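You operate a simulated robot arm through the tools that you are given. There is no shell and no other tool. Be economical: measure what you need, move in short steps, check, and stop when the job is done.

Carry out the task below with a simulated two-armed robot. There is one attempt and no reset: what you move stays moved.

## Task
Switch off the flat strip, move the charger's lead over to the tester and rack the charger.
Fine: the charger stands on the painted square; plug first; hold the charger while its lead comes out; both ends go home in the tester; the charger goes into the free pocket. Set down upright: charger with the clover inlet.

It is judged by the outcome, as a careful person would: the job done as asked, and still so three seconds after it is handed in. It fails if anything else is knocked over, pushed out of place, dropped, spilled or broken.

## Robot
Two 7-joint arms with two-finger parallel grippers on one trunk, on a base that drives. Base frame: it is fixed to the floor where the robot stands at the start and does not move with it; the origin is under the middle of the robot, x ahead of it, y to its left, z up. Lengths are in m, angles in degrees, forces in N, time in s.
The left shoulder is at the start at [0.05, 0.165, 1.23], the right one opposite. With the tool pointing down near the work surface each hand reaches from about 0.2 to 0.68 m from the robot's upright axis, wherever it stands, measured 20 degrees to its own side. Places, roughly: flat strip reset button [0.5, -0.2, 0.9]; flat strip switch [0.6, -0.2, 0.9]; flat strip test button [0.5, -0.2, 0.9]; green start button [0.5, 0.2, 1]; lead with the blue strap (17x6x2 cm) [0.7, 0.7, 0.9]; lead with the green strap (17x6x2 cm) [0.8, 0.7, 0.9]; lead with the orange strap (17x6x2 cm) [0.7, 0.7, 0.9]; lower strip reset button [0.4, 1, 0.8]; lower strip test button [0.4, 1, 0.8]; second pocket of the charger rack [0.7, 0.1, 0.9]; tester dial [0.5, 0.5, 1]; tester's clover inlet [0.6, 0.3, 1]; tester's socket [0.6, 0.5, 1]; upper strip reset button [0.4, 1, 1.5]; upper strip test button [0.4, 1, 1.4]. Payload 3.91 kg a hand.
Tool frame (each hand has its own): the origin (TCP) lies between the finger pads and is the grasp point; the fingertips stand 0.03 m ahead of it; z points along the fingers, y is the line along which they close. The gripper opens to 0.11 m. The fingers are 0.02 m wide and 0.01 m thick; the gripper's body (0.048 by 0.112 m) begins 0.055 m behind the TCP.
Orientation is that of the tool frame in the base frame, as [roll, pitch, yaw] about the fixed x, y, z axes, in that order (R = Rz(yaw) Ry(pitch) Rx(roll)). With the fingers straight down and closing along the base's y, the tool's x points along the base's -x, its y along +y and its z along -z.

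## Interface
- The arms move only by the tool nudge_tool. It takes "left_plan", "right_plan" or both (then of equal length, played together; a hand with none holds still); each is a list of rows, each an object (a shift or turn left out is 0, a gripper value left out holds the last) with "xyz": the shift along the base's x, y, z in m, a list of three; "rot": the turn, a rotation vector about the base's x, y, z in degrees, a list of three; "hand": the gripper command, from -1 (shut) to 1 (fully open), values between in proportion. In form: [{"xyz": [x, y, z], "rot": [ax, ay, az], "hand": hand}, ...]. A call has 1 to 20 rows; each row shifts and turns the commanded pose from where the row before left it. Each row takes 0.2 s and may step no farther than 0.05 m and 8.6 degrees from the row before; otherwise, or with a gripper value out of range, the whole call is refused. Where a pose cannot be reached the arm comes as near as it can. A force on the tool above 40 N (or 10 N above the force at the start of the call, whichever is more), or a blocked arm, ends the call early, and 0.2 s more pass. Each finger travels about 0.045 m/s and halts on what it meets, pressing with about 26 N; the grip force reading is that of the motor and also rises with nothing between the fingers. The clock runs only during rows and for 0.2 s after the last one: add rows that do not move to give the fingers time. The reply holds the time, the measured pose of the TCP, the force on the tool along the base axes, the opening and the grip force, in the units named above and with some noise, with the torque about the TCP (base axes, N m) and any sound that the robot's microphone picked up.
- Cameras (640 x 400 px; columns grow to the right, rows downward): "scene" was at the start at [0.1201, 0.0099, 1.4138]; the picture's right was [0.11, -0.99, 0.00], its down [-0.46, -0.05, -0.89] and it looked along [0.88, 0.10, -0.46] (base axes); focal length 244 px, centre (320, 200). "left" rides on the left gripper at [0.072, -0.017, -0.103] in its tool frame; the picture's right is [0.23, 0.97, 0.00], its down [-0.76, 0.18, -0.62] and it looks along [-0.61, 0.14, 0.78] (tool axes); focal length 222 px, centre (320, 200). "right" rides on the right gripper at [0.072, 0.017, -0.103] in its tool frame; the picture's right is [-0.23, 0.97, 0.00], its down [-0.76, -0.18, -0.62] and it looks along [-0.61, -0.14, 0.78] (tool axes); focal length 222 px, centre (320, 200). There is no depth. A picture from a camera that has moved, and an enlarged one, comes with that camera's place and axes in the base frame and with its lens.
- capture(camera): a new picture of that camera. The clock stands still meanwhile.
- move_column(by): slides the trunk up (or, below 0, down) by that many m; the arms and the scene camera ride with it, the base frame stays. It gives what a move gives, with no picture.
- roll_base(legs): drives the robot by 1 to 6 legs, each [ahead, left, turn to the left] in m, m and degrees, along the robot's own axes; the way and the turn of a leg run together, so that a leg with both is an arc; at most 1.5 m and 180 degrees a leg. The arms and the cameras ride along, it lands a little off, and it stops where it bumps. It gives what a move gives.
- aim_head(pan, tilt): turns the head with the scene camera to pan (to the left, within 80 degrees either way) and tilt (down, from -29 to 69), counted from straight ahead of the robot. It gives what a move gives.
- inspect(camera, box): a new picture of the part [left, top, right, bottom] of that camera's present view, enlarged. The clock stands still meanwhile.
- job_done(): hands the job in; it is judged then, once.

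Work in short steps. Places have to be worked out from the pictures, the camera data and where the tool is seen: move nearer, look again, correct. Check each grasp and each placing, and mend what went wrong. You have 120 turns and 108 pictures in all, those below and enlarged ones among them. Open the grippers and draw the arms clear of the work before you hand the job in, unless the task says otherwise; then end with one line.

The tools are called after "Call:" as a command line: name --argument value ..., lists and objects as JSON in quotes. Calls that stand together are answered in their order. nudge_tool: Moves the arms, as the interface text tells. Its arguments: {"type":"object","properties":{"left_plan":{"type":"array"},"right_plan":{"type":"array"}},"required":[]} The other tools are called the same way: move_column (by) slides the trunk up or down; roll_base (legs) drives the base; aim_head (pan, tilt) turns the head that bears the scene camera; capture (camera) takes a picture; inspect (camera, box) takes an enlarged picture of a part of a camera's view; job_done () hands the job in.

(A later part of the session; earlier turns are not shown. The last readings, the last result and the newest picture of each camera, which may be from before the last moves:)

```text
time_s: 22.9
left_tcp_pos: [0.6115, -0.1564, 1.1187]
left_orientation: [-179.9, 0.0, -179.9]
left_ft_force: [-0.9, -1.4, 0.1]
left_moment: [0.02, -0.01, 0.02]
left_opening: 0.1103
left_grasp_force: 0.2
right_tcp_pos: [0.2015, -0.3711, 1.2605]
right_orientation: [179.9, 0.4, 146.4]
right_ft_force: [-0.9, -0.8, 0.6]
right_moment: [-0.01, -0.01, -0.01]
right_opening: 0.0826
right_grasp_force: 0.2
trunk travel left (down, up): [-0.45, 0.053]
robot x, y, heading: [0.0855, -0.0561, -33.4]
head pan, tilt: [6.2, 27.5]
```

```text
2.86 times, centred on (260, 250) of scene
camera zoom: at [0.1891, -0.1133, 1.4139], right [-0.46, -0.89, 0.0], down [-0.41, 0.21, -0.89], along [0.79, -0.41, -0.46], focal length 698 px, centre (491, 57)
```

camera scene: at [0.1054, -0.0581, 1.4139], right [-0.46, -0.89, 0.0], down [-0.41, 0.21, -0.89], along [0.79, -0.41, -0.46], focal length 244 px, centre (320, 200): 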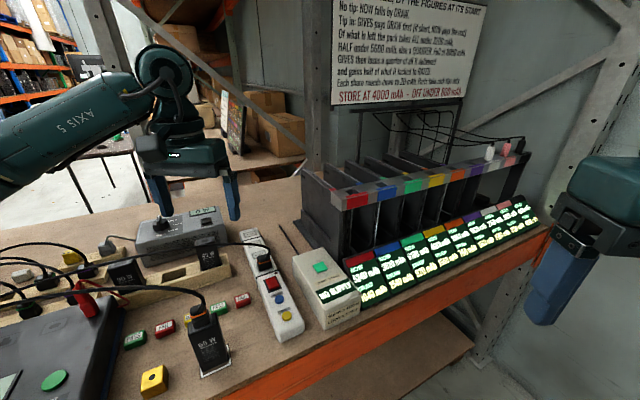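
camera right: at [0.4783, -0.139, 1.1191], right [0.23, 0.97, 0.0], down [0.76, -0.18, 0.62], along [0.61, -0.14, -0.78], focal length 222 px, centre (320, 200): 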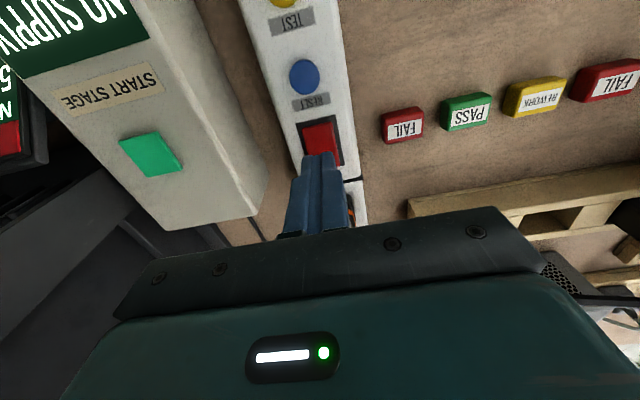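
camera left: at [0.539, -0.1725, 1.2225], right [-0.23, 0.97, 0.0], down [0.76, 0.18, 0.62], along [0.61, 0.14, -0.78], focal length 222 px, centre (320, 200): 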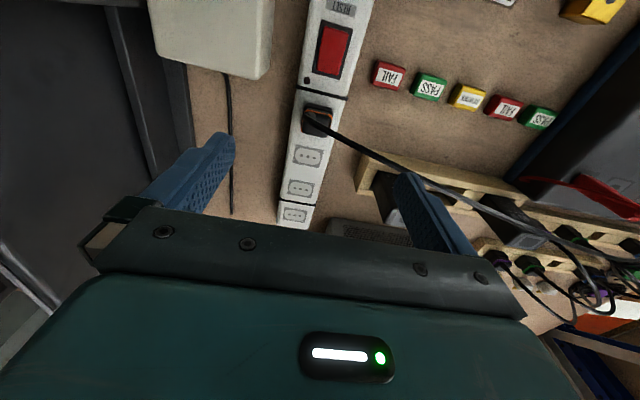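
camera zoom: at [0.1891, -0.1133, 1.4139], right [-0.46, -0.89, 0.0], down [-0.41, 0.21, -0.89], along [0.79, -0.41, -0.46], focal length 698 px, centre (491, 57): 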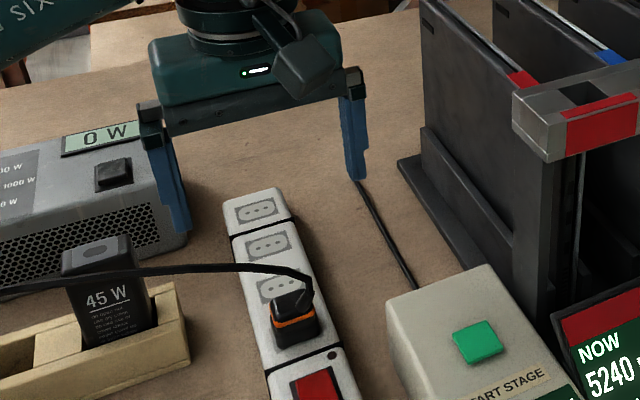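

The plug sits at about (0.623, -0.156), and the cord runs to +y at x of about 0.626 or more. I back off to x 0.597, lower in front of the cord, and look again.

Call:
nudge_tool --left_plan '[{"xyz": [-0.0145, 0, -0.02]}, {"xyz": [0, 0, -0.04]}, {"xyz": [0, 0, -0.04]}, {"xyz": [0, 0, -0.03]}, {"xyz": [0, 0, -0.01]}, {}]'

Call:
capture --camera "left"

Call:
inspect --camera "scene" --box '[180, 180, 340, 320]'

```text
time_s: 24.2
left_tcp_pos: [0.5975, -0.1558, 0.9786]
left_orientation: [-179.9, 0.1, 179.9]
left_ft_force: [-0.2, -1.0, 0.4]
left_moment: [0.0, -0.02, 0.01]
left_opening: 0.1099
left_grasp_force: 0.2
right_tcp_pos: [0.1995, -0.3713, 1.2605]
right_orientation: [180.0, 0.4, 146.6]
right_ft_force: [0.2, 0.4, -0.4]
right_moment: [0.0, 0.01, 0.03]
right_opening: 0.0826
right_grasp_force: 0.0
trunk travel left (down, up): [-0.45, 0.053]
robot x, y, heading: [0.0848, -0.0576, -33.3]
head pan, tilt: [6.2, 27.5]
```

```text
71 pictures are left
camera left: at [0.5237, -0.1721, 1.0815], right [-0.23, 0.97, 0.0], down [0.76, 0.18, 0.62], along [0.61, 0.14, -0.78], focal length 222 px, centre (320, 200)
```

left: 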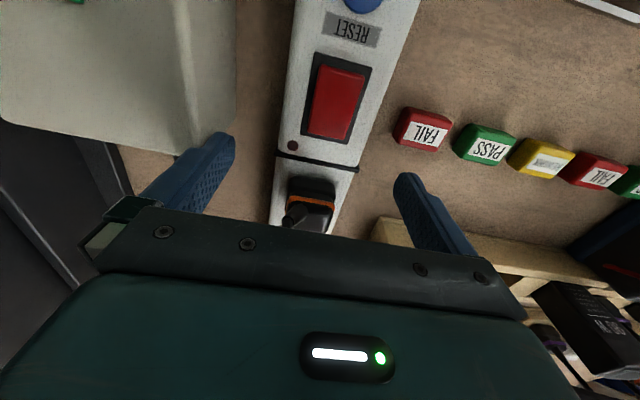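

```text
2.86 times, centred on (260, 250) of scene
camera zoom: at [0.1892, -0.1133, 1.4138], right [-0.46, -0.89, 0.0], down [-0.41, 0.21, -0.89], along [0.79, -0.41, -0.46], focal length 698 px, centre (491, 57)
```

zoom: 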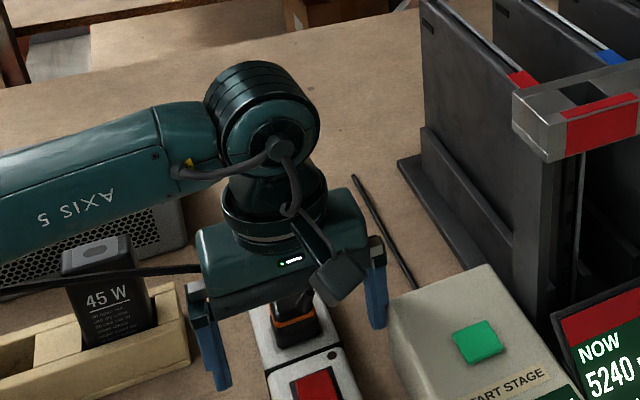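

The plug lies centred between the fingers. I slide forward over it and close.

Call:
nudge_tool --left_plan '[{"xyz": [0.01, -0.001, 0]}, {"xyz": [0.01, 0, 0]}, {"xyz": [0.007, 0, -0.002]}, {"hand": -1}, {}, {}, {}, {}, {}]'

Call:
capture --camera "left"

Call:
inspect --camera "scene" --box '[180, 180, 340, 320]'

```text
time_s: 26.2
left_tcp_pos: [0.6242, -0.156, 0.9764]
left_orientation: [-179.9, 0.1, 179.9]
left_ft_force: [-1.2, 0.9, 0.2]
left_moment: [0.06, 0.0, 0.04]
left_opening: 0.0354
left_grasp_force: 25.8
right_tcp_pos: [0.2005, -0.3698, 1.2617]
right_orientation: [179.9, 0.4, 146.4]
right_ft_force: [0.1, 0.3, 0.8]
right_moment: [-0.03, -0.02, 0.02]
right_opening: 0.0823
right_grasp_force: 0.0
trunk travel left (down, up): [-0.45, 0.053]
robot x, y, heading: [0.0837, -0.052, -33.5]
head pan, tilt: [6.2, 27.5]
```

```text
69 pictures are left
camera left: at [0.5515, -0.1725, 1.0807], right [-0.23, 0.97, 0.0], down [0.76, 0.18, 0.62], along [0.61, 0.14, -0.78], focal length 222 px, centre (320, 200)
```

left: 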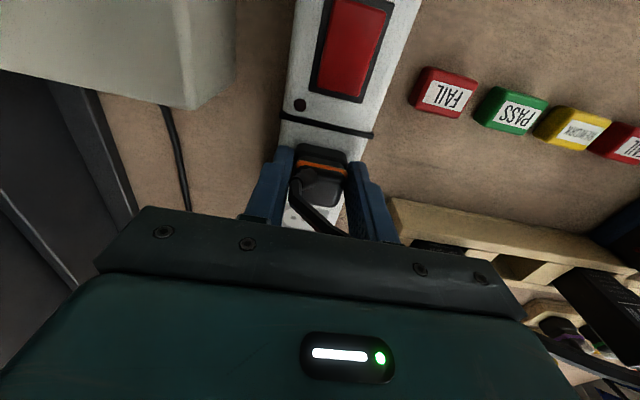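

```text
2.86 times, centred on (260, 250) of scene
camera zoom: at [0.1891, -0.1131, 1.4139], right [-0.46, -0.89, 0.0], down [-0.41, 0.21, -0.89], along [0.79, -0.41, -0.46], focal length 698 px, centre (491, 57)
```

zoom: 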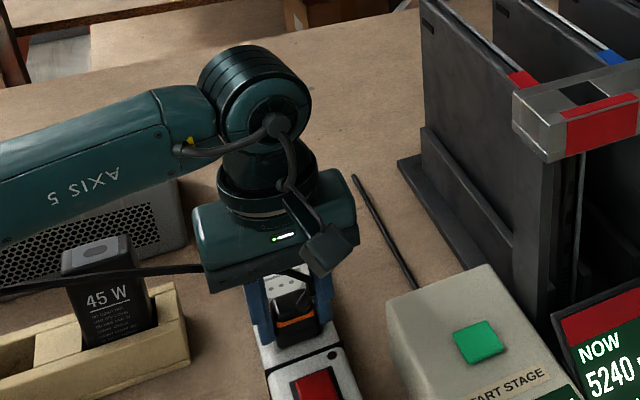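

Gripped (opening 0.035 m). I pull straight up in small steps.

Call:
nudge_tool --left_plan '[{"xyz": [0, 0, 0.005]}, {"xyz": [0, 0, 0.006]}, {"xyz": [0, 0, 0.008]}, {"xyz": [0, 0, 0.01]}, {"xyz": [0, 0, 0.015]}, {"xyz": [0, 0, 0.02]}]'

Call:
capture --camera "left"

Call:
inspect --camera "scene" --box '[160, 160, 340, 320]'

```text
time_s: 27.6
left_tcp_pos: [0.6251, -0.155, 1.0419]
left_orientation: [-179.9, 0.0, 180.0]
left_ft_force: [0.2, -0.8, -0.7]
left_moment: [0.03, -0.02, -0.06]
left_opening: 0.0353
left_grasp_force: 25.7
right_tcp_pos: [0.2001, -0.3713, 1.2616]
right_orientation: [179.8, 0.5, 146.5]
right_ft_force: [-0.4, -0.4, -0.6]
right_moment: [-0.01, -0.02, 0.02]
right_opening: 0.0825
right_grasp_force: 0.1
trunk travel left (down, up): [-0.45, 0.053]
robot x, y, heading: [0.0846, -0.0588, -33.5]
head pan, tilt: [6.2, 27.5]
```

```text
67 pictures are left
camera left: at [0.5516, -0.1721, 1.1451], right [-0.23, 0.97, 0.0], down [0.76, 0.18, 0.62], along [0.61, 0.14, -0.78], focal length 222 px, centre (320, 200)
```

left: 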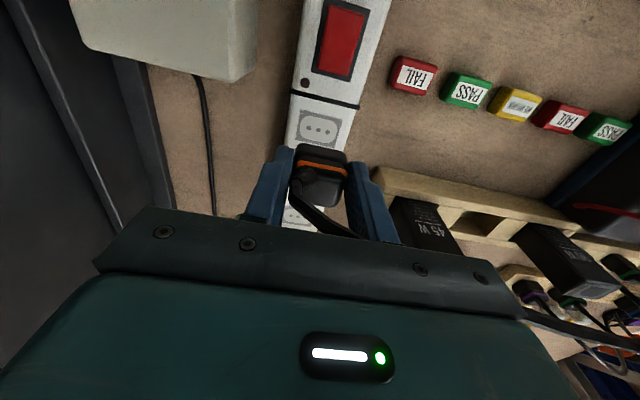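

```text
2.50 times, centred on (250, 240) of scene
camera zoom: at [0.189, -0.1133, 1.4138], right [-0.46, -0.89, 0.0], down [-0.41, 0.21, -0.89], along [0.79, -0.41, -0.46], focal length 610 px, centre (495, 100)
```

zoom: 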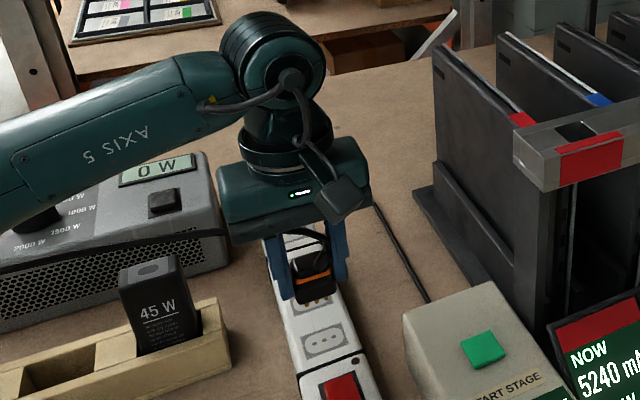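

The plug is out, held straight, and the strip stayed put. I raise it, turn the robot back to face the bench, and then shift left towards the tester.

Call:
nudge_tool --left_plan '[{"xyz": [-0.01, 0.0, 0.04]}, {"xyz": [-0.01, 0, 0.04]}, {"xyz": [-0.01, 0, 0.03]}, {}]'

Call:
roll_base --legs '[[0, 0, 33.5]]'

Call:
roll_base --legs '[[0, 0.27, 0]]'

Call:
capture --camera "scene"

Call:
capture --camera "left"

```text
time_s: 28.6
left_tcp_pos: [0.5952, -0.1574, 1.1512]
left_orientation: [-179.9, 0.0, 180.0]
left_ft_force: [0.5, 0.1, -0.6]
left_moment: [-0.01, 0.05, 0.05]
left_opening: 0.0355
left_grasp_force: 26.2
right_tcp_pos: [0.2004, -0.3703, 1.2611]
right_orientation: [179.9, 0.4, 146.4]
right_ft_force: [0.0, 0.2, 0.0]
right_moment: [0.01, -0.02, 0.02]
right_opening: 0.0824
right_grasp_force: 0.2
trunk travel left (down, up): [-0.45, 0.053]
robot x, y, heading: [0.0849, -0.0556, -33.2]
head pan, tilt: [6.2, 27.5]
```

```text
time_s: 30.6
left_tcp_pos: [0.567, 0.14, 1.1508]
left_orientation: [-179.9, 0.0, -146.7]
left_ft_force: [0.9, -0.2, -0.5]
left_moment: [-0.01, 0.01, 0.03]
left_opening: 0.0356
left_grasp_force: 26.3
right_tcp_pos: [0.3549, -0.2543, 1.2621]
right_orientation: [179.8, 0.4, 179.8]
right_ft_force: [-0.2, -0.3, -0.1]
right_moment: [-0.02, 0.04, -0.01]
right_opening: 0.0824
right_grasp_force: 0.0
trunk travel left (down, up): [-0.45, 0.053]
robot x, y, heading: [0.0825, -0.0552, -0.5]
head pan, tilt: [6.2, 27.5]
```

```text
time_s: 33.6
left_tcp_pos: [0.5696, 0.4095, 1.1506]
left_orientation: [-179.8, 0.0, -146.9]
left_ft_force: [0.0, -0.1, -1.0]
left_moment: [-0.02, 0.02, 0.01]
left_opening: 0.0353
left_grasp_force: 26.0
right_tcp_pos: [0.354, 0.0143, 1.2623]
right_orientation: [180.0, 0.4, 179.6]
right_ft_force: [-0.6, -0.6, -0.1]
right_moment: [0.0, 0.03, 0.02]
right_opening: 0.0824
right_grasp_force: 0.0
trunk travel left (down, up): [-0.45, 0.053]
robot x, y, heading: [0.0847, 0.2136, -0.5]
head pan, tilt: [6.2, 27.5]
```

```text
65 pictures are left
camera scene: at [0.205, 0.2244, 1.4138], right [0.1, -0.99, 0.0], down [-0.46, -0.05, -0.89], along [0.88, 0.09, -0.46], focal length 244 px, centre (320, 200)
```

scene: 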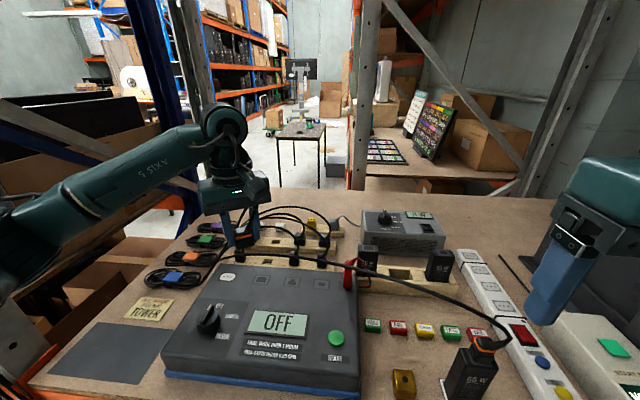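

```text
64 pictures are left
camera left: at [0.5171, 0.3558, 1.2545], right [-0.72, 0.69, 0.0], down [0.54, 0.57, 0.62], along [0.43, 0.45, -0.78], focal length 222 px, centre (320, 200)
```

left: 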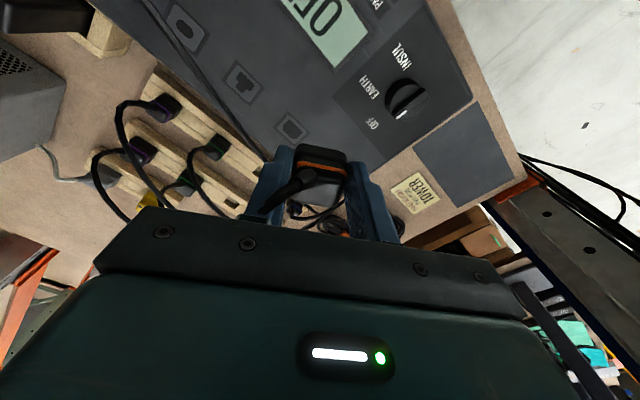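

The base is at (0.085, 0.214) facing the bench. I turn the plug back to the world-aligned yaw and hover over the tester's socket at z 1.08 to measure it.

Call:
nudge_tool --left_plan '[{"xyz": [0.01, 0.017, 0], "rot": [0, 0, -6.6]}, {"xyz": [0.01, 0.017, 0], "rot": [0, 0, -6.6]}, {"xyz": [0.01, 0.017, 0], "rot": [0, 0, -6.6]}, {"xyz": [0.01, 0.017, 0], "rot": [0, 0, -6.6]}, {"xyz": [0.01, 0.018, 0], "rot": [0, 0, -6.7]}, {"xyz": [0, 0, -0.035]}, {"xyz": [0, 0, -0.035]}, {}]'

Call:
capture --camera "left"

Call:
inspect --camera "scene" --box '[180, 180, 360, 320]'

```text
time_s: 35.4
left_tcp_pos: [0.6189, 0.494, 1.0816]
left_orientation: [-179.9, 0.1, -180.0]
left_ft_force: [0.1, -0.1, -0.3]
left_moment: [0.04, -0.02, 0.01]
left_opening: 0.0353
left_grasp_force: 25.6
right_tcp_pos: [0.355, 0.0162, 1.2609]
right_orientation: [179.9, 0.3, 179.6]
right_ft_force: [-0.3, -1.1, 0.9]
right_moment: [-0.02, 0.03, -0.03]
right_opening: 0.0826
right_grasp_force: 0.1
trunk travel left (down, up): [-0.45, 0.053]
robot x, y, heading: [0.0842, 0.217, -0.5]
head pan, tilt: [6.2, 27.5]
```

```text
63 pictures are left
camera left: at [0.5453, 0.4783, 1.184], right [-0.23, 0.97, 0.0], down [0.76, 0.18, 0.62], along [0.61, 0.14, -0.78], focal length 222 px, centre (320, 200)
```

left: 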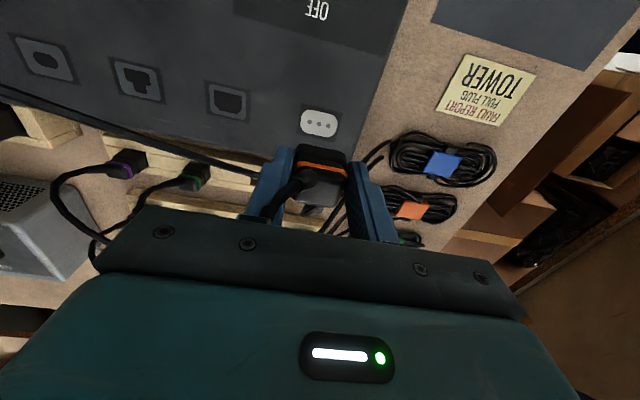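

```text
2.86 times, centred on (270, 250) of scene
camera zoom: at [0.2049, 0.224, 1.4139], right [0.1, -0.99, 0.0], down [-0.46, -0.05, -0.89], along [0.88, 0.09, -0.46], focal length 698 px, centre (463, 57)
```

zoom: 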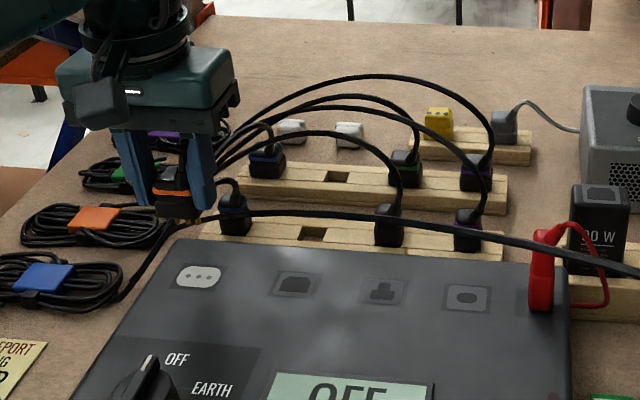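

The socket lies at about (0.6165, 0.494, 0.975), aligned with the axes. By comparison with the view at the strip I need about -2.5 mm in x. I lower to just above it and then creep in.

Call:
nudge_tool --left_plan '[{"xyz": [-0.0025, 0, -0.02]}, {"xyz": [0, 0, -0.015]}, {}]'

Call:
inspect --camera "left" --box '[240, 80, 400, 240]'

Call:
inspect --camera "scene" --box '[190, 220, 290, 300]'

```text
time_s: 36.2
left_tcp_pos: [0.617, 0.4952, 1.046]
left_orientation: [-179.8, 0.1, 180.0]
left_ft_force: [0.0, -0.4, -0.5]
left_moment: [0.03, 0.03, 0.01]
left_opening: 0.0354
left_grasp_force: 25.7
right_tcp_pos: [0.3544, 0.0159, 1.2616]
right_orientation: [179.9, 0.4, 179.5]
right_ft_force: [0.0, 0.1, -0.6]
right_moment: [0.03, 0.0, 0.02]
right_opening: 0.0825
right_grasp_force: 0.1
trunk travel left (down, up): [-0.45, 0.053]
robot x, y, heading: [0.0834, 0.2184, -0.2]
head pan, tilt: [6.2, 27.5]
```

```text
2.50 times, centred on (320, 160) of left
camera zoom: at [0.5425, 0.4789, 1.15], right [-0.23, 0.97, 0.0], down [0.76, 0.18, 0.62], along [0.61, 0.14, -0.78], focal length 555 px, centre (320, 300)
```

zoom: 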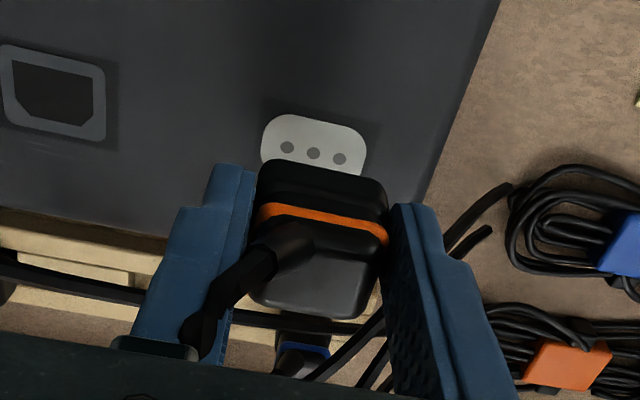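

```text
5.00 times, centred on (240, 260) of scene
camera zoom: at [0.205, 0.2241, 1.4138], right [0.1, -0.99, 0.0], down [-0.46, -0.05, -0.89], along [0.88, 0.09, -0.46], focal length 1221 px, centre (720, -100)
```

zoom: 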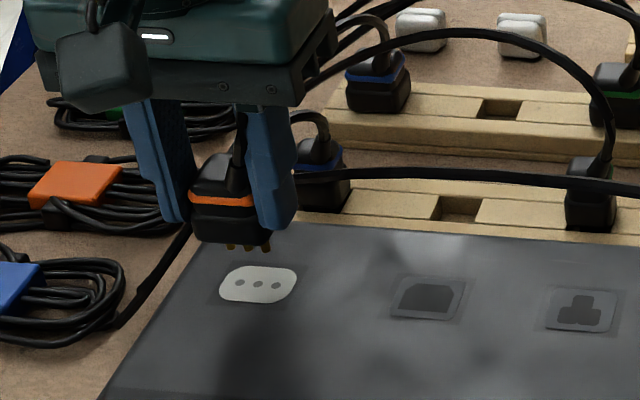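

The pins are visible and line up with the holes to about 1 mm. I shift -1 mm in y and creep down.

Call:
nudge_tool --left_plan '[{"xyz": [0, -0.001, -0.01]}, {"xyz": [0, 0, -0.006]}, {"xyz": [0, 0, -0.004]}, {"xyz": [0, 0, -0.004]}, {"xyz": [0, 0, -0.004]}]'

Call:
inspect --camera "scene" --box '[190, 220, 290, 300]'

```text
time_s: 37.4
left_tcp_pos: [0.6157, 0.4937, 1.0164]
left_orientation: [-179.8, -0.1, -180.0]
left_ft_force: [-2.5, 0.0, -2.3]
left_moment: [0.0, 0.17, -0.04]
left_opening: 0.0353
left_grasp_force: 25.7
right_tcp_pos: [0.3541, 0.0148, 1.2615]
right_orientation: [179.9, 0.4, 179.7]
right_ft_force: [-0.2, 0.5, 0.2]
right_moment: [0.0, 0.03, 0.0]
right_opening: 0.0824
right_grasp_force: 0.0
trunk travel left (down, up): [-0.45, 0.053]
robot x, y, heading: [0.0853, 0.2111, -0.5]
head pan, tilt: [6.2, 27.5]
```

```text
5.00 times, centred on (240, 260) of scene
camera zoom: at [0.2045, 0.2242, 1.4138], right [0.1, -0.99, 0.0], down [-0.46, -0.05, -0.89], along [0.88, 0.09, -0.46], focal length 1221 px, centre (720, -100)
```

zoom: 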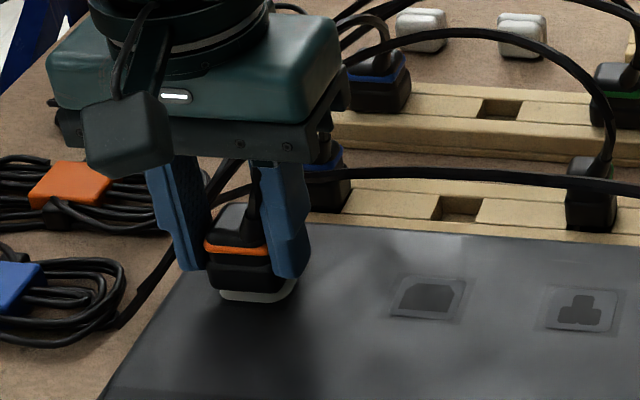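

It is entering with almost no force. I continue until it seats.

Call:
nudge_tool --left_plan '[{"xyz": [0, 0, -0.003]}, {"xyz": [0, 0, -0.003]}, {"xyz": [0, 0, -0.003]}, {"xyz": [0, 0, -0.003]}]'

Call:
inspect --camera "scene" --box '[190, 220, 290, 300]'

```text
time_s: 38.4
left_tcp_pos: [0.6165, 0.4937, 1.01]
left_orientation: [-179.9, 0.6, -179.8]
left_ft_force: [-6.8, 3.1, 17.2]
left_moment: [0.12, 0.13, -0.01]
left_opening: 0.0358
left_grasp_force: 26.0
right_tcp_pos: [0.3535, 0.0138, 1.264]
right_orientation: [179.9, 0.5, 179.8]
right_ft_force: [-0.8, 0.2, 1.2]
right_moment: [0.03, -0.03, 0.0]
right_opening: 0.0825
right_grasp_force: 0.0
trunk travel left (down, up): [-0.45, 0.053]
robot x, y, heading: [0.0825, 0.2139, -0.3]
head pan, tilt: [6.2, 27.5]
```

```text
5.00 times, centred on (240, 260) of scene
camera zoom: at [0.2024, 0.2236, 1.4144], right [0.1, -0.99, 0.0], down [-0.46, -0.05, -0.89], along [0.88, 0.09, -0.46], focal length 1221 px, centre (720, -100)
```

zoom: 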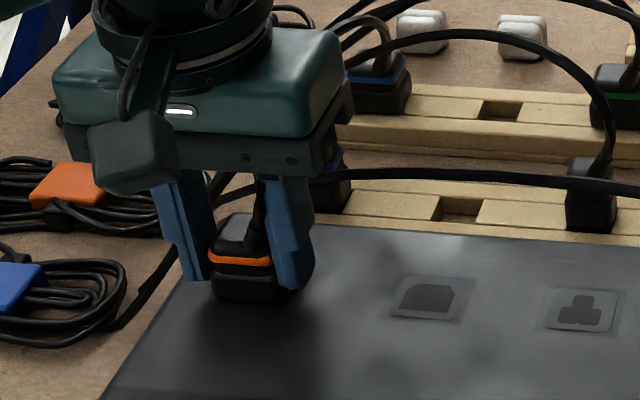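

It is seated: 17 N at z 1.010, as expected. I open the fingers, and check before lifting.

Call:
nudge_tool --left_plan '[{"xyz": [0, 0, -0.002]}, {"hand": 0.3}, {}, {}, {}]'

Call:
capture --camera "left"

Call:
inspect --camera "scene" --box '[190, 200, 290, 300]'

```text
time_s: 39.6
left_tcp_pos: [0.6154, 0.4931, 1.0038]
left_orientation: [-180.0, 0.1, 180.0]
left_ft_force: [0.0, -0.6, 0.7]
left_moment: [-0.02, -0.01, -0.02]
left_opening: 0.0714
left_grasp_force: 0.2
right_tcp_pos: [0.355, 0.0152, 1.2619]
right_orientation: [179.9, 0.4, 179.6]
right_ft_force: [1.0, 0.9, 0.9]
right_moment: [0.0, -0.05, 0.02]
right_opening: 0.0825
right_grasp_force: 0.1
trunk travel left (down, up): [-0.45, 0.053]
robot x, y, heading: [0.0863, 0.2175, -0.5]
head pan, tilt: [6.2, 27.5]
```

```text
57 pictures are left
camera left: at [0.5431, 0.477, 1.1075], right [-0.23, 0.97, 0.0], down [0.76, 0.18, 0.62], along [0.61, 0.14, -0.78], focal length 222 px, centre (320, 200)
```

left: 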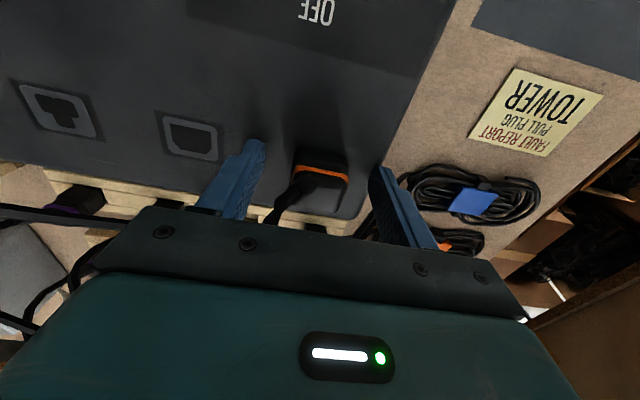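

```text
4.00 times, centred on (240, 250) of scene
camera zoom: at [0.205, 0.2241, 1.4138], right [0.1, -0.99, 0.0], down [-0.46, -0.05, -0.89], along [0.88, 0.09, -0.46], focal length 976 px, centre (640, 0)
```

zoom: 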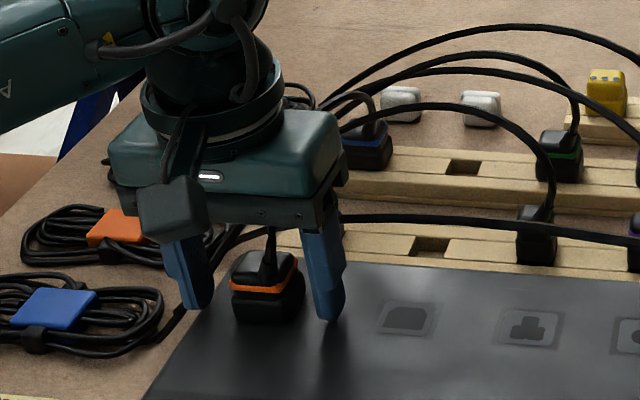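

The plug stands fully home in the tester socket. I lift the left hand straight off, draw it back, and shift the base right by 0.1 m so both arms suit the charger.

Call:
nudge_tool --left_plan '[{"xyz": [0, 0, 0.03], "hand": 0.5}, {"xyz": [0, 0, 0.04], "hand": 0.5}, {"xyz": [-0.02, 0, 0.04]}, {"xyz": [-0.04, -0.02, 0.03]}, {"xyz": [-0.04, -0.03, 0.0]}, {"xyz": [-0.04, -0.03, 0.0]}, {"xyz": [-0.04, -0.03, 0.0]}, {}]'

Call:
roll_base --legs '[[0, -0.11, 0]]'

Call:
capture --camera "scene"

Call:
capture --camera "right"

```text
refused: row 4 steps farther than a row can; nothing moved
```

```text
time_s: 40.8
left_tcp_pos: [0.6175, 0.4683, 1.0051]
left_orientation: [178.1, 0.3, -178.0]
left_ft_force: [-1.3, 14.3, 1.3]
left_moment: [0.5, 0.11, 0.06]
left_opening: 0.0792
left_grasp_force: 7.7
right_tcp_pos: [0.3557, -0.0281, 1.2621]
right_orientation: [179.9, 0.3, 179.9]
right_ft_force: [0.1, -0.1, 0.1]
right_moment: [-0.01, -0.02, 0.02]
right_opening: 0.0826
right_grasp_force: 0.0
trunk travel left (down, up): [-0.45, 0.053]
robot x, y, heading: [0.0855, 0.1715, -0.3]
head pan, tilt: [6.2, 27.5]
stopped in leg 1: the force on the tool passed its limit at 48 N (the readings are from after the stop); the commanded pose is now the measured one
```

```text
55 pictures are left
camera scene: at [0.2047, 0.1797, 1.4137], right [0.11, -0.99, 0.0], down [-0.46, -0.05, -0.89], along [0.88, 0.09, -0.46], focal length 244 px, centre (320, 200)
```

scene: 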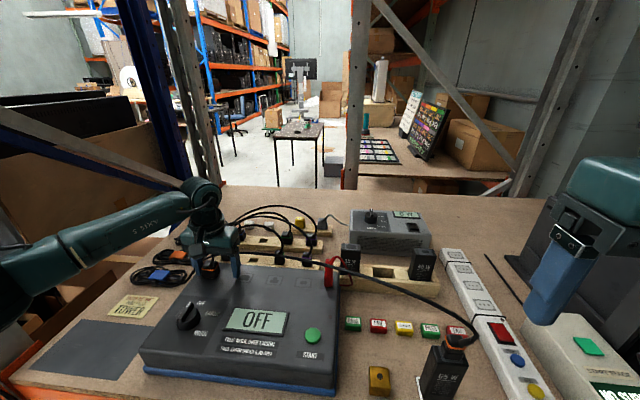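

```text
54 pictures are left
camera right: at [0.2829, -0.0123, 1.3647], right [0.23, 0.97, 0.0], down [0.76, -0.18, 0.63], along [0.61, -0.14, -0.78], focal length 222 px, centre (320, 200)
```

right: 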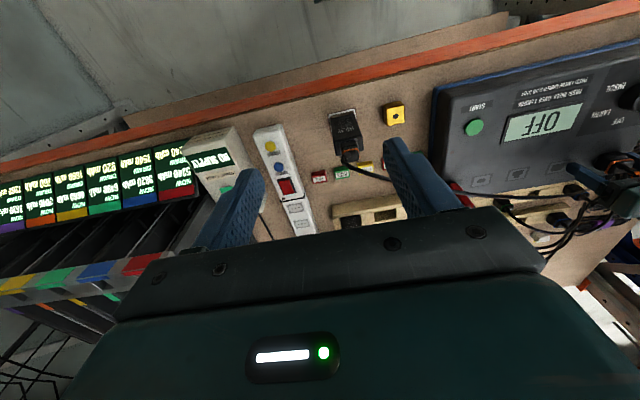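

My mistake: the lift was refused (a row too long) and the chained drive pushed the finger against the plug until it stopped at 48 N. I must not chain like that. I check the plug and tester now, before anything else.

Call:
inspect --camera "scene" --box '[130, 230, 350, 400]'

Call:
capture --camera "left"

```text
2.35 times, centred on (240, 315) of scene
camera zoom: at [0.2047, 0.1797, 1.4137], right [0.11, -0.99, 0.0], down [-0.46, -0.05, -0.89], along [0.88, 0.09, -0.46], focal length 574 px, centre (508, -71)
```

zoom: 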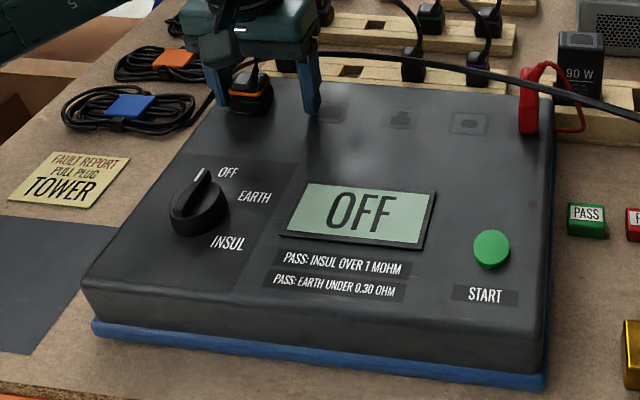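

```text
52 pictures are left
camera left: at [0.5437, 0.4468, 1.1079], right [-0.26, 0.96, 0.03], down [0.75, 0.19, 0.63], along [0.6, 0.19, -0.77], focal length 222 px, centre (320, 200)
```

left: 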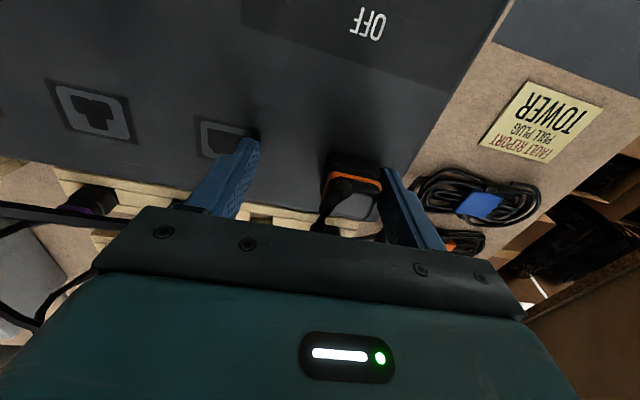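

The tester is within about 2 mm of where it stood and the plug is still upright in its socket. I ease the hand back to centre, and see the force vanish before lifting.

Call:
nudge_tool --left_plan '[{"xyz": [0, 0.012, 0]}, {"xyz": [0, 0.012, 0], "hand": 0.5}, {}, {}]'

```text
time_s: 41.8
left_tcp_pos: [0.6166, 0.4883, 1.0049]
left_orientation: [178.5, 0.4, -178.3]
left_ft_force: [0.6, 0.6, -0.5]
left_moment: [0.02, 0.01, -0.01]
left_opening: 0.0825
left_grasp_force: 0.0
right_tcp_pos: [0.3561, -0.0299, 1.2613]
right_orientation: [179.9, 0.5, 179.9]
right_ft_force: [-0.2, 0.2, -0.7]
right_moment: [0.0, 0.04, -0.03]
right_opening: 0.0826
right_grasp_force: 0.1
trunk travel left (down, up): [-0.45, 0.053]
robot x, y, heading: [0.084, 0.1746, -0.3]
head pan, tilt: [6.2, 27.5]
```

No force remains. I lift straight up and draw back towards the charger side, with rows short enough.

Call:
nudge_tool --left_plan '[{"xyz": [0, 0, 0.03]}, {"xyz": [0, 0, 0.04], "rot": [1.5, 0, -1.7]}, {"xyz": [-0.02, 0, 0.04]}, {"xyz": [-0.03, -0.02, 0.03]}, {"xyz": [-0.035, -0.03, 0.0]}, {"xyz": [-0.035, -0.03, 0.0]}, {"xyz": [-0.035, -0.03, 0.0]}, {}]'

Call:
capture --camera "left"

Call:
inspect --camera "scene" --box '[140, 220, 300, 320]'

```text
time_s: 43.6
left_tcp_pos: [0.4624, 0.3767, 1.1449]
left_orientation: [177.0, 0.3, 180.0]
left_ft_force: [0.7, -0.2, 0.1]
left_moment: [-0.02, 0.02, 0.01]
left_opening: 0.0823
left_grasp_force: 0.0
right_tcp_pos: [0.3556, -0.0289, 1.2623]
right_orientation: [179.9, 0.2, 179.9]
right_ft_force: [-0.2, -0.5, -0.2]
right_moment: [-0.02, 0.02, -0.02]
right_opening: 0.0827
right_grasp_force: 0.2
trunk travel left (down, up): [-0.45, 0.053]
robot x, y, heading: [0.0833, 0.1697, -0.0]
head pan, tilt: [6.2, 27.5]
```

```text
51 pictures are left
camera left: at [0.3881, 0.3554, 1.2474], right [-0.23, 0.97, 0.05], down [0.76, 0.15, 0.64], along [0.61, 0.18, -0.77], focal length 222 px, centre (320, 200)
```

left: 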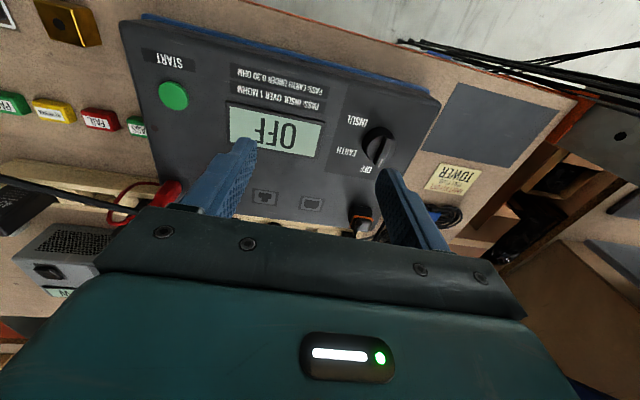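

```text
4.00 times, centred on (220, 270) of scene
camera zoom: at [0.2048, 0.1789, 1.4138], right [0.11, -0.99, 0.0], down [-0.46, -0.05, -0.89], along [0.88, 0.09, -0.46], focal length 976 px, centre (720, -80)
```

zoom: 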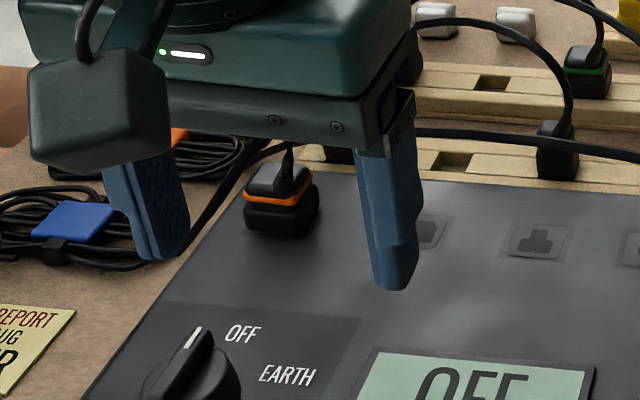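

The plug is well seated. I level the left hand and shift the base right by 0.07 m, both hands being free and high.

Call:
nudge_tool --left_plan '[{"rot": [-3, 0, 0]}, {"xyz": [-0.03, -0.03, 0]}, {"xyz": [-0.03, -0.03, 0]}, {"xyz": [0, -0.03, 0]}, {}]' --right_plan '[{"hand": 1}, {"xyz": [-0.03, -0.03, 0]}, {"xyz": [-0.02, -0.03, 0]}, {}, {}]'

Call:
roll_base --legs '[[0, -0.07, 0]]'

Call:
inspect --camera "scene" --box '[290, 220, 490, 380]'

Call:
capture --camera "left"

```text
time_s: 44.8
left_tcp_pos: [0.402, 0.2893, 1.1456]
left_orientation: [-180.0, 0.4, -180.0]
left_ft_force: [-0.3, 0.0, 0.3]
left_moment: [-0.06, -0.01, -0.01]
left_opening: 0.0826
left_grasp_force: 0.1
right_tcp_pos: [0.3058, -0.0907, 1.2609]
right_orientation: [179.9, 0.4, 179.9]
right_ft_force: [-0.3, 0.6, -0.8]
right_moment: [-0.01, 0.01, 0.0]
right_opening: 0.11
right_grasp_force: 0.1
trunk travel left (down, up): [-0.45, 0.053]
robot x, y, heading: [0.0872, 0.1712, -0.1]
head pan, tilt: [6.2, 27.5]
```

```text
time_s: 46.1
left_tcp_pos: [0.4022, 0.218, 1.1472]
left_orientation: [-179.9, 0.5, 179.9]
left_ft_force: [0.1, 0.1, 0.1]
left_moment: [0.01, 0.0, -0.02]
left_opening: 0.0828
left_grasp_force: 0.1
right_tcp_pos: [0.3059, -0.1629, 1.2616]
right_orientation: [179.9, 0.4, 179.8]
right_ft_force: [0.2, -0.5, 0.4]
right_moment: [0.04, -0.02, 0.02]
right_opening: 0.1102
right_grasp_force: 0.1
trunk travel left (down, up): [-0.45, 0.053]
robot x, y, heading: [0.0845, 0.1012, 0.1]
head pan, tilt: [6.2, 27.5]
```

```text
2.50 times, centred on (390, 300) of scene
camera zoom: at [0.2044, 0.1079, 1.4139], right [0.11, -0.99, 0.0], down [-0.46, -0.05, -0.89], along [0.88, 0.09, -0.46], focal length 610 px, centre (145, -50)
```

zoom: 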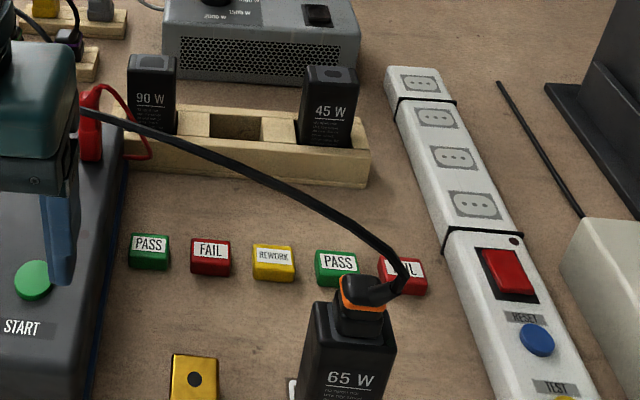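

```text
48 pictures are left
camera left: at [0.3284, 0.202, 1.2491], right [-0.23, 0.97, 0.0], down [0.76, 0.18, 0.63], along [0.61, 0.14, -0.78], focal length 222 px, centre (320, 200)
```

left: 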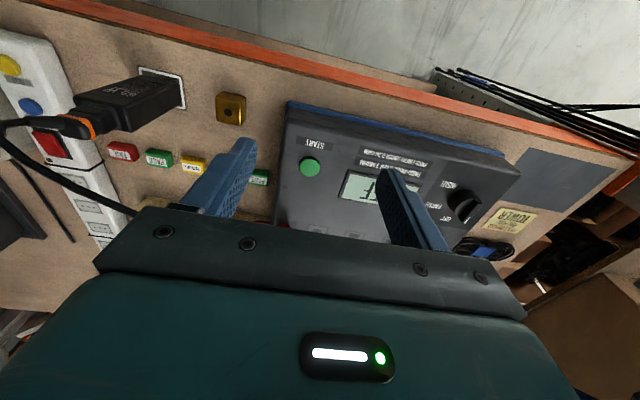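

The rack shows a free pocket between the 90 W and 45 W chargers. I aim the head down for a better view of the charger.

Call:
aim_head --pan 0 --tilt 45

Call:
capture --camera "scene"

Call:
inspect --camera "scene" --box '[330, 150, 470, 290]'

```text
time_s: 46.9
left_tcp_pos: [0.4031, 0.2181, 1.1462]
left_orientation: [180.0, 0.5, -180.0]
left_ft_force: [-0.2, -0.1, 0.4]
left_moment: [0.01, -0.03, 0.01]
left_opening: 0.0827
left_grasp_force: 0.1
right_tcp_pos: [0.3059, -0.1613, 1.2607]
right_orientation: [180.0, 0.3, 179.9]
right_ft_force: [-0.8, 0.1, 0.1]
right_moment: [-0.01, 0.03, 0.0]
right_opening: 0.1099
right_grasp_force: 0.1
trunk travel left (down, up): [-0.45, 0.053]
robot x, y, heading: [0.086, 0.1018, -0.1]
head pan, tilt: [0.0, 45.0]
```

```text
47 pictures are left
camera scene: at [0.1949, 0.0985, 1.3874], right [0.0, -1.0, 0.0], down [-0.71, 0.0, -0.71], along [0.71, 0.0, -0.71], focal length 244 px, centre (320, 200)
```

scene: 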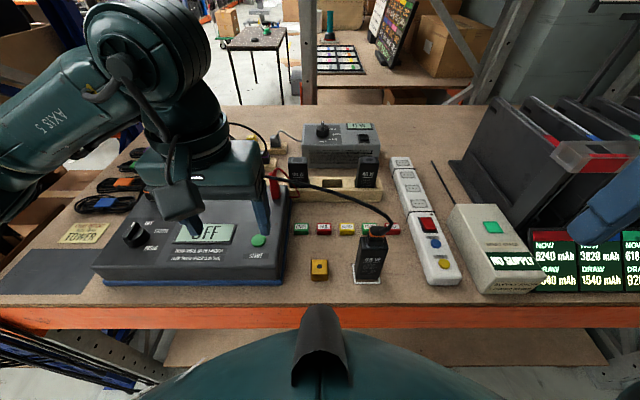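

```text
2.86 times, centred on (400, 220) of scene
camera zoom: at [0.1949, 0.0985, 1.3874], right [0.0, -1.0, 0.0], down [-0.71, 0.0, -0.71], along [0.71, 0.0, -0.71], focal length 698 px, centre (91, 143)
```

zoom: 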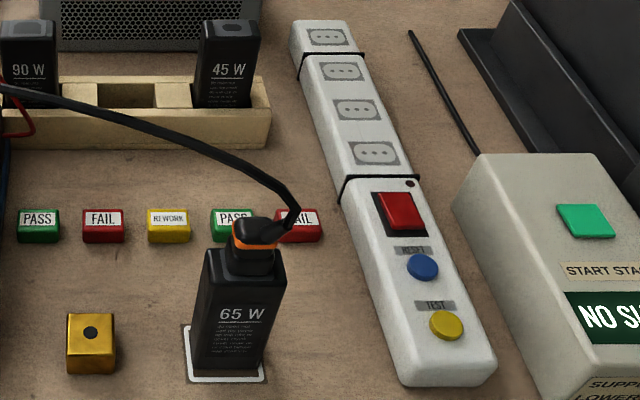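

The charger body is about y -0.027 to 0.02, x 0.443 to 0.472, top at z 1.011, with its connector above to about 1.06. I bring the right hand in tilted 40 degrees from the front, standing off along its own axis, to hold the charger low while the left works above.

Call:
nudge_tool --right_plan '[{"xyz": [0.0103, 0.0225, -0.0313], "rot": [0, -8, 0]}, {"xyz": [0.0103, 0.0225, -0.0313], "rot": [0, -8, 0]}, {"xyz": [0.0103, 0.0225, -0.0313], "rot": [0, -8, 0]}, {"xyz": [0.0103, 0.0225, -0.0313], "rot": [0, -8, 0]}, {"xyz": [0.0103, 0.0225, -0.0313], "rot": [0, -8, 0]}, {"xyz": [0.0103, 0.0225, -0.0313]}, {"xyz": [0.0103, 0.0225, -0.0313]}, {}]'

Call:
capture --camera "right"

Call:
inspect --camera "scene" --box '[250, 140, 470, 300]'

```text
time_s: 48.7
left_tcp_pos: [0.402, 0.2187, 1.1455]
left_orientation: [-179.9, 0.4, -180.0]
left_ft_force: [-0.1, -0.3, -0.2]
left_moment: [-0.03, 0.02, 0.02]
left_opening: 0.0827
left_grasp_force: 0.0
right_tcp_pos: [0.4585, 0.0261, 1.1053]
right_orientation: [179.7, 40.4, 179.8]
right_ft_force: [0.1, 0.1, 0.1]
right_moment: [0.03, -0.01, -0.02]
right_opening: 0.1099
right_grasp_force: 0.1
right hand out of reach, approached as far as the arm can: row 2, 3, 4, 5
trunk travel left (down, up): [-0.45, 0.053]
robot x, y, heading: [0.0867, 0.0999, -0.3]
head pan, tilt: [0.0, 45.0]
```

```text
45 pictures are left
camera right: at [0.3374, 0.0424, 1.137], right [0.17, 0.97, 0.15], down [0.18, -0.18, 0.97], along [0.97, -0.14, -0.2], focal length 222 px, centre (320, 200)
```

right: 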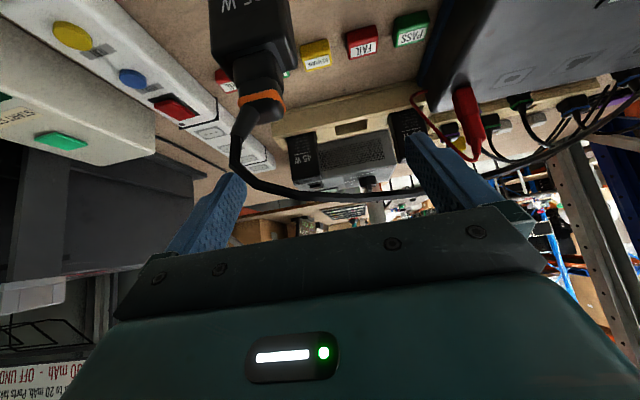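

```text
2.50 times, centred on (360, 220) of scene
camera zoom: at [0.1947, 0.0982, 1.3874], right [0.0, -1.0, 0.0], down [-0.71, 0.0, -0.71], along [0.71, 0.0, -0.71], focal length 610 px, centre (220, 150)
```

zoom: 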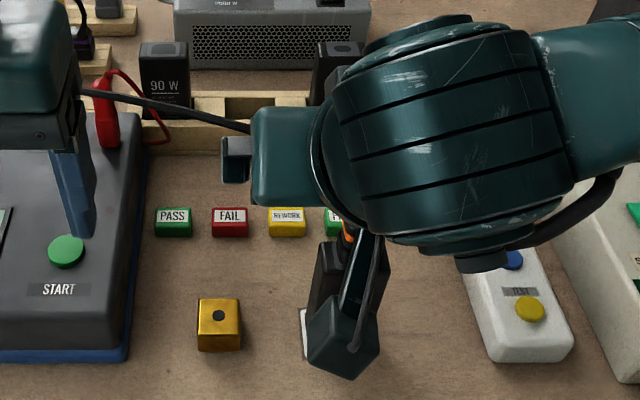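

The arm was too folded this close, and the hand ended high over the connector, touching nothing. I lift it straight up and then back the base off for room.

Call:
nudge_tool --right_plan '[{"xyz": [0, 0, 0.03]}, {"xyz": [0, 0, 0.04]}, {"xyz": [0, 0, 0.03]}, {}]'

Call:
capture --camera "right"

```text
time_s: 49.7
left_tcp_pos: [0.403, 0.2183, 1.1458]
left_orientation: [-180.0, 0.4, -180.0]
left_ft_force: [0.0, 0.6, 1.0]
left_moment: [0.0, 0.0, -0.01]
left_opening: 0.0822
left_grasp_force: 0.1
right_tcp_pos: [0.4578, 0.0267, 1.2038]
right_orientation: [179.9, 40.3, 179.9]
right_ft_force: [0.4, 0.7, 0.2]
right_moment: [0.0, -0.03, 0.01]
right_opening: 0.11
right_grasp_force: 0.1
trunk travel left (down, up): [-0.45, 0.053]
robot x, y, heading: [0.0816, 0.0962, -0.2]
head pan, tilt: [0.0, 45.0]
```

```text
43 pictures are left
camera right: at [0.3352, 0.0428, 1.2363], right [0.17, 0.97, 0.15], down [0.18, -0.18, 0.97], along [0.97, -0.14, -0.2], focal length 222 px, centre (320, 200)
```

right: 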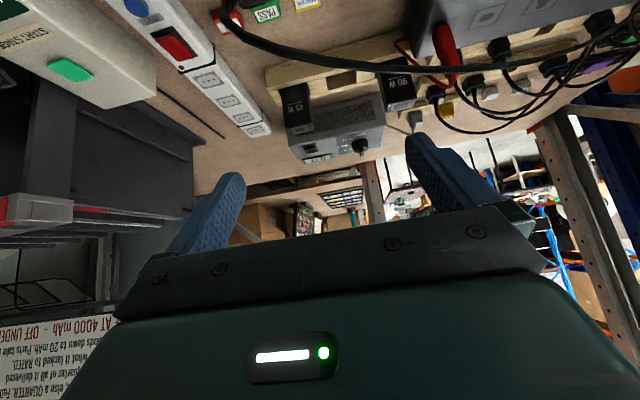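

All clear. I back the base off by 0.12 m.

Call:
roll_base --legs '[[-0.12, 0, 0]]'

```text
time_s: 50.9
left_tcp_pos: [0.2806, 0.2195, 1.1459]
left_orientation: [-180.0, 0.5, -179.8]
left_ft_force: [-0.9, 0.3, -0.4]
left_moment: [-0.05, 0.0, 0.0]
left_opening: 0.0826
left_grasp_force: 0.1
right_tcp_pos: [0.337, 0.027, 1.2037]
right_orientation: [179.9, 40.4, -179.9]
right_ft_force: [-0.4, 0.1, -0.4]
right_moment: [-0.02, 0.0, -0.01]
right_opening: 0.1101
right_grasp_force: 0.0
trunk travel left (down, up): [-0.45, 0.053]
robot x, y, heading: [-0.0351, 0.0985, 0.2]
head pan, tilt: [0.0, 45.0]
```

Now I move the right hand to the standoff in front of the charger, on its own 40-degree line.

Call:
nudge_tool --right_plan '[{"xyz": [0.01, -0.0076, -0.041]}, {"xyz": [0.01, -0.0076, -0.041]}, {"xyz": [0.01, -0.0076, -0.041]}, {"xyz": [0.01, -0.0077, -0.04]}, {}]'

Call:
capture --camera "right"

Call:
capture --camera "scene"

```text
time_s: 52.1
left_tcp_pos: [0.2822, 0.2197, 1.1456]
left_orientation: [-180.0, 0.4, -179.8]
left_ft_force: [0.3, 0.5, 0.1]
left_moment: [0.0, 0.0, -0.05]
left_opening: 0.0826
left_grasp_force: 0.0
right_tcp_pos: [0.3774, -0.0036, 1.042]
right_orientation: [179.8, 40.4, 179.9]
right_ft_force: [-0.2, -0.1, -0.2]
right_moment: [-0.02, 0.01, 0.03]
right_opening: 0.1099
right_grasp_force: 0.2
trunk travel left (down, up): [-0.45, 0.053]
robot x, y, heading: [-0.0359, 0.1027, 0.1]
head pan, tilt: [0.0, 45.0]
```

```text
42 pictures are left
camera right: at [0.2554, 0.0122, 1.0736], right [0.17, 0.97, 0.15], down [0.18, -0.18, 0.97], along [0.97, -0.14, -0.2], focal length 222 px, centre (320, 200)
```

right: 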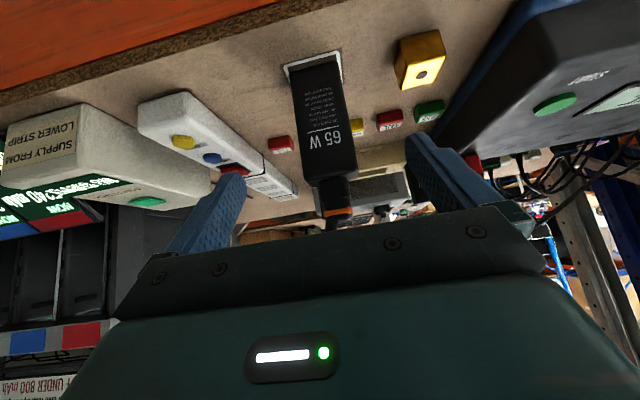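

```text
41 pictures are left
camera scene: at [0.0751, 0.0991, 1.3874], right [0.0, -1.0, 0.0], down [-0.71, 0.0, -0.71], along [0.71, 0.0, -0.71], focal length 244 px, centre (320, 200)
```

scene: 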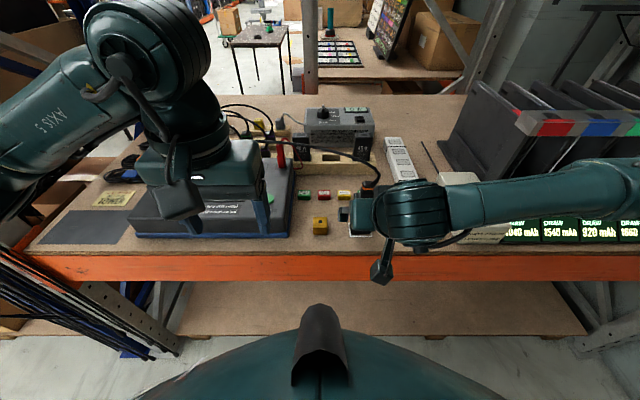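

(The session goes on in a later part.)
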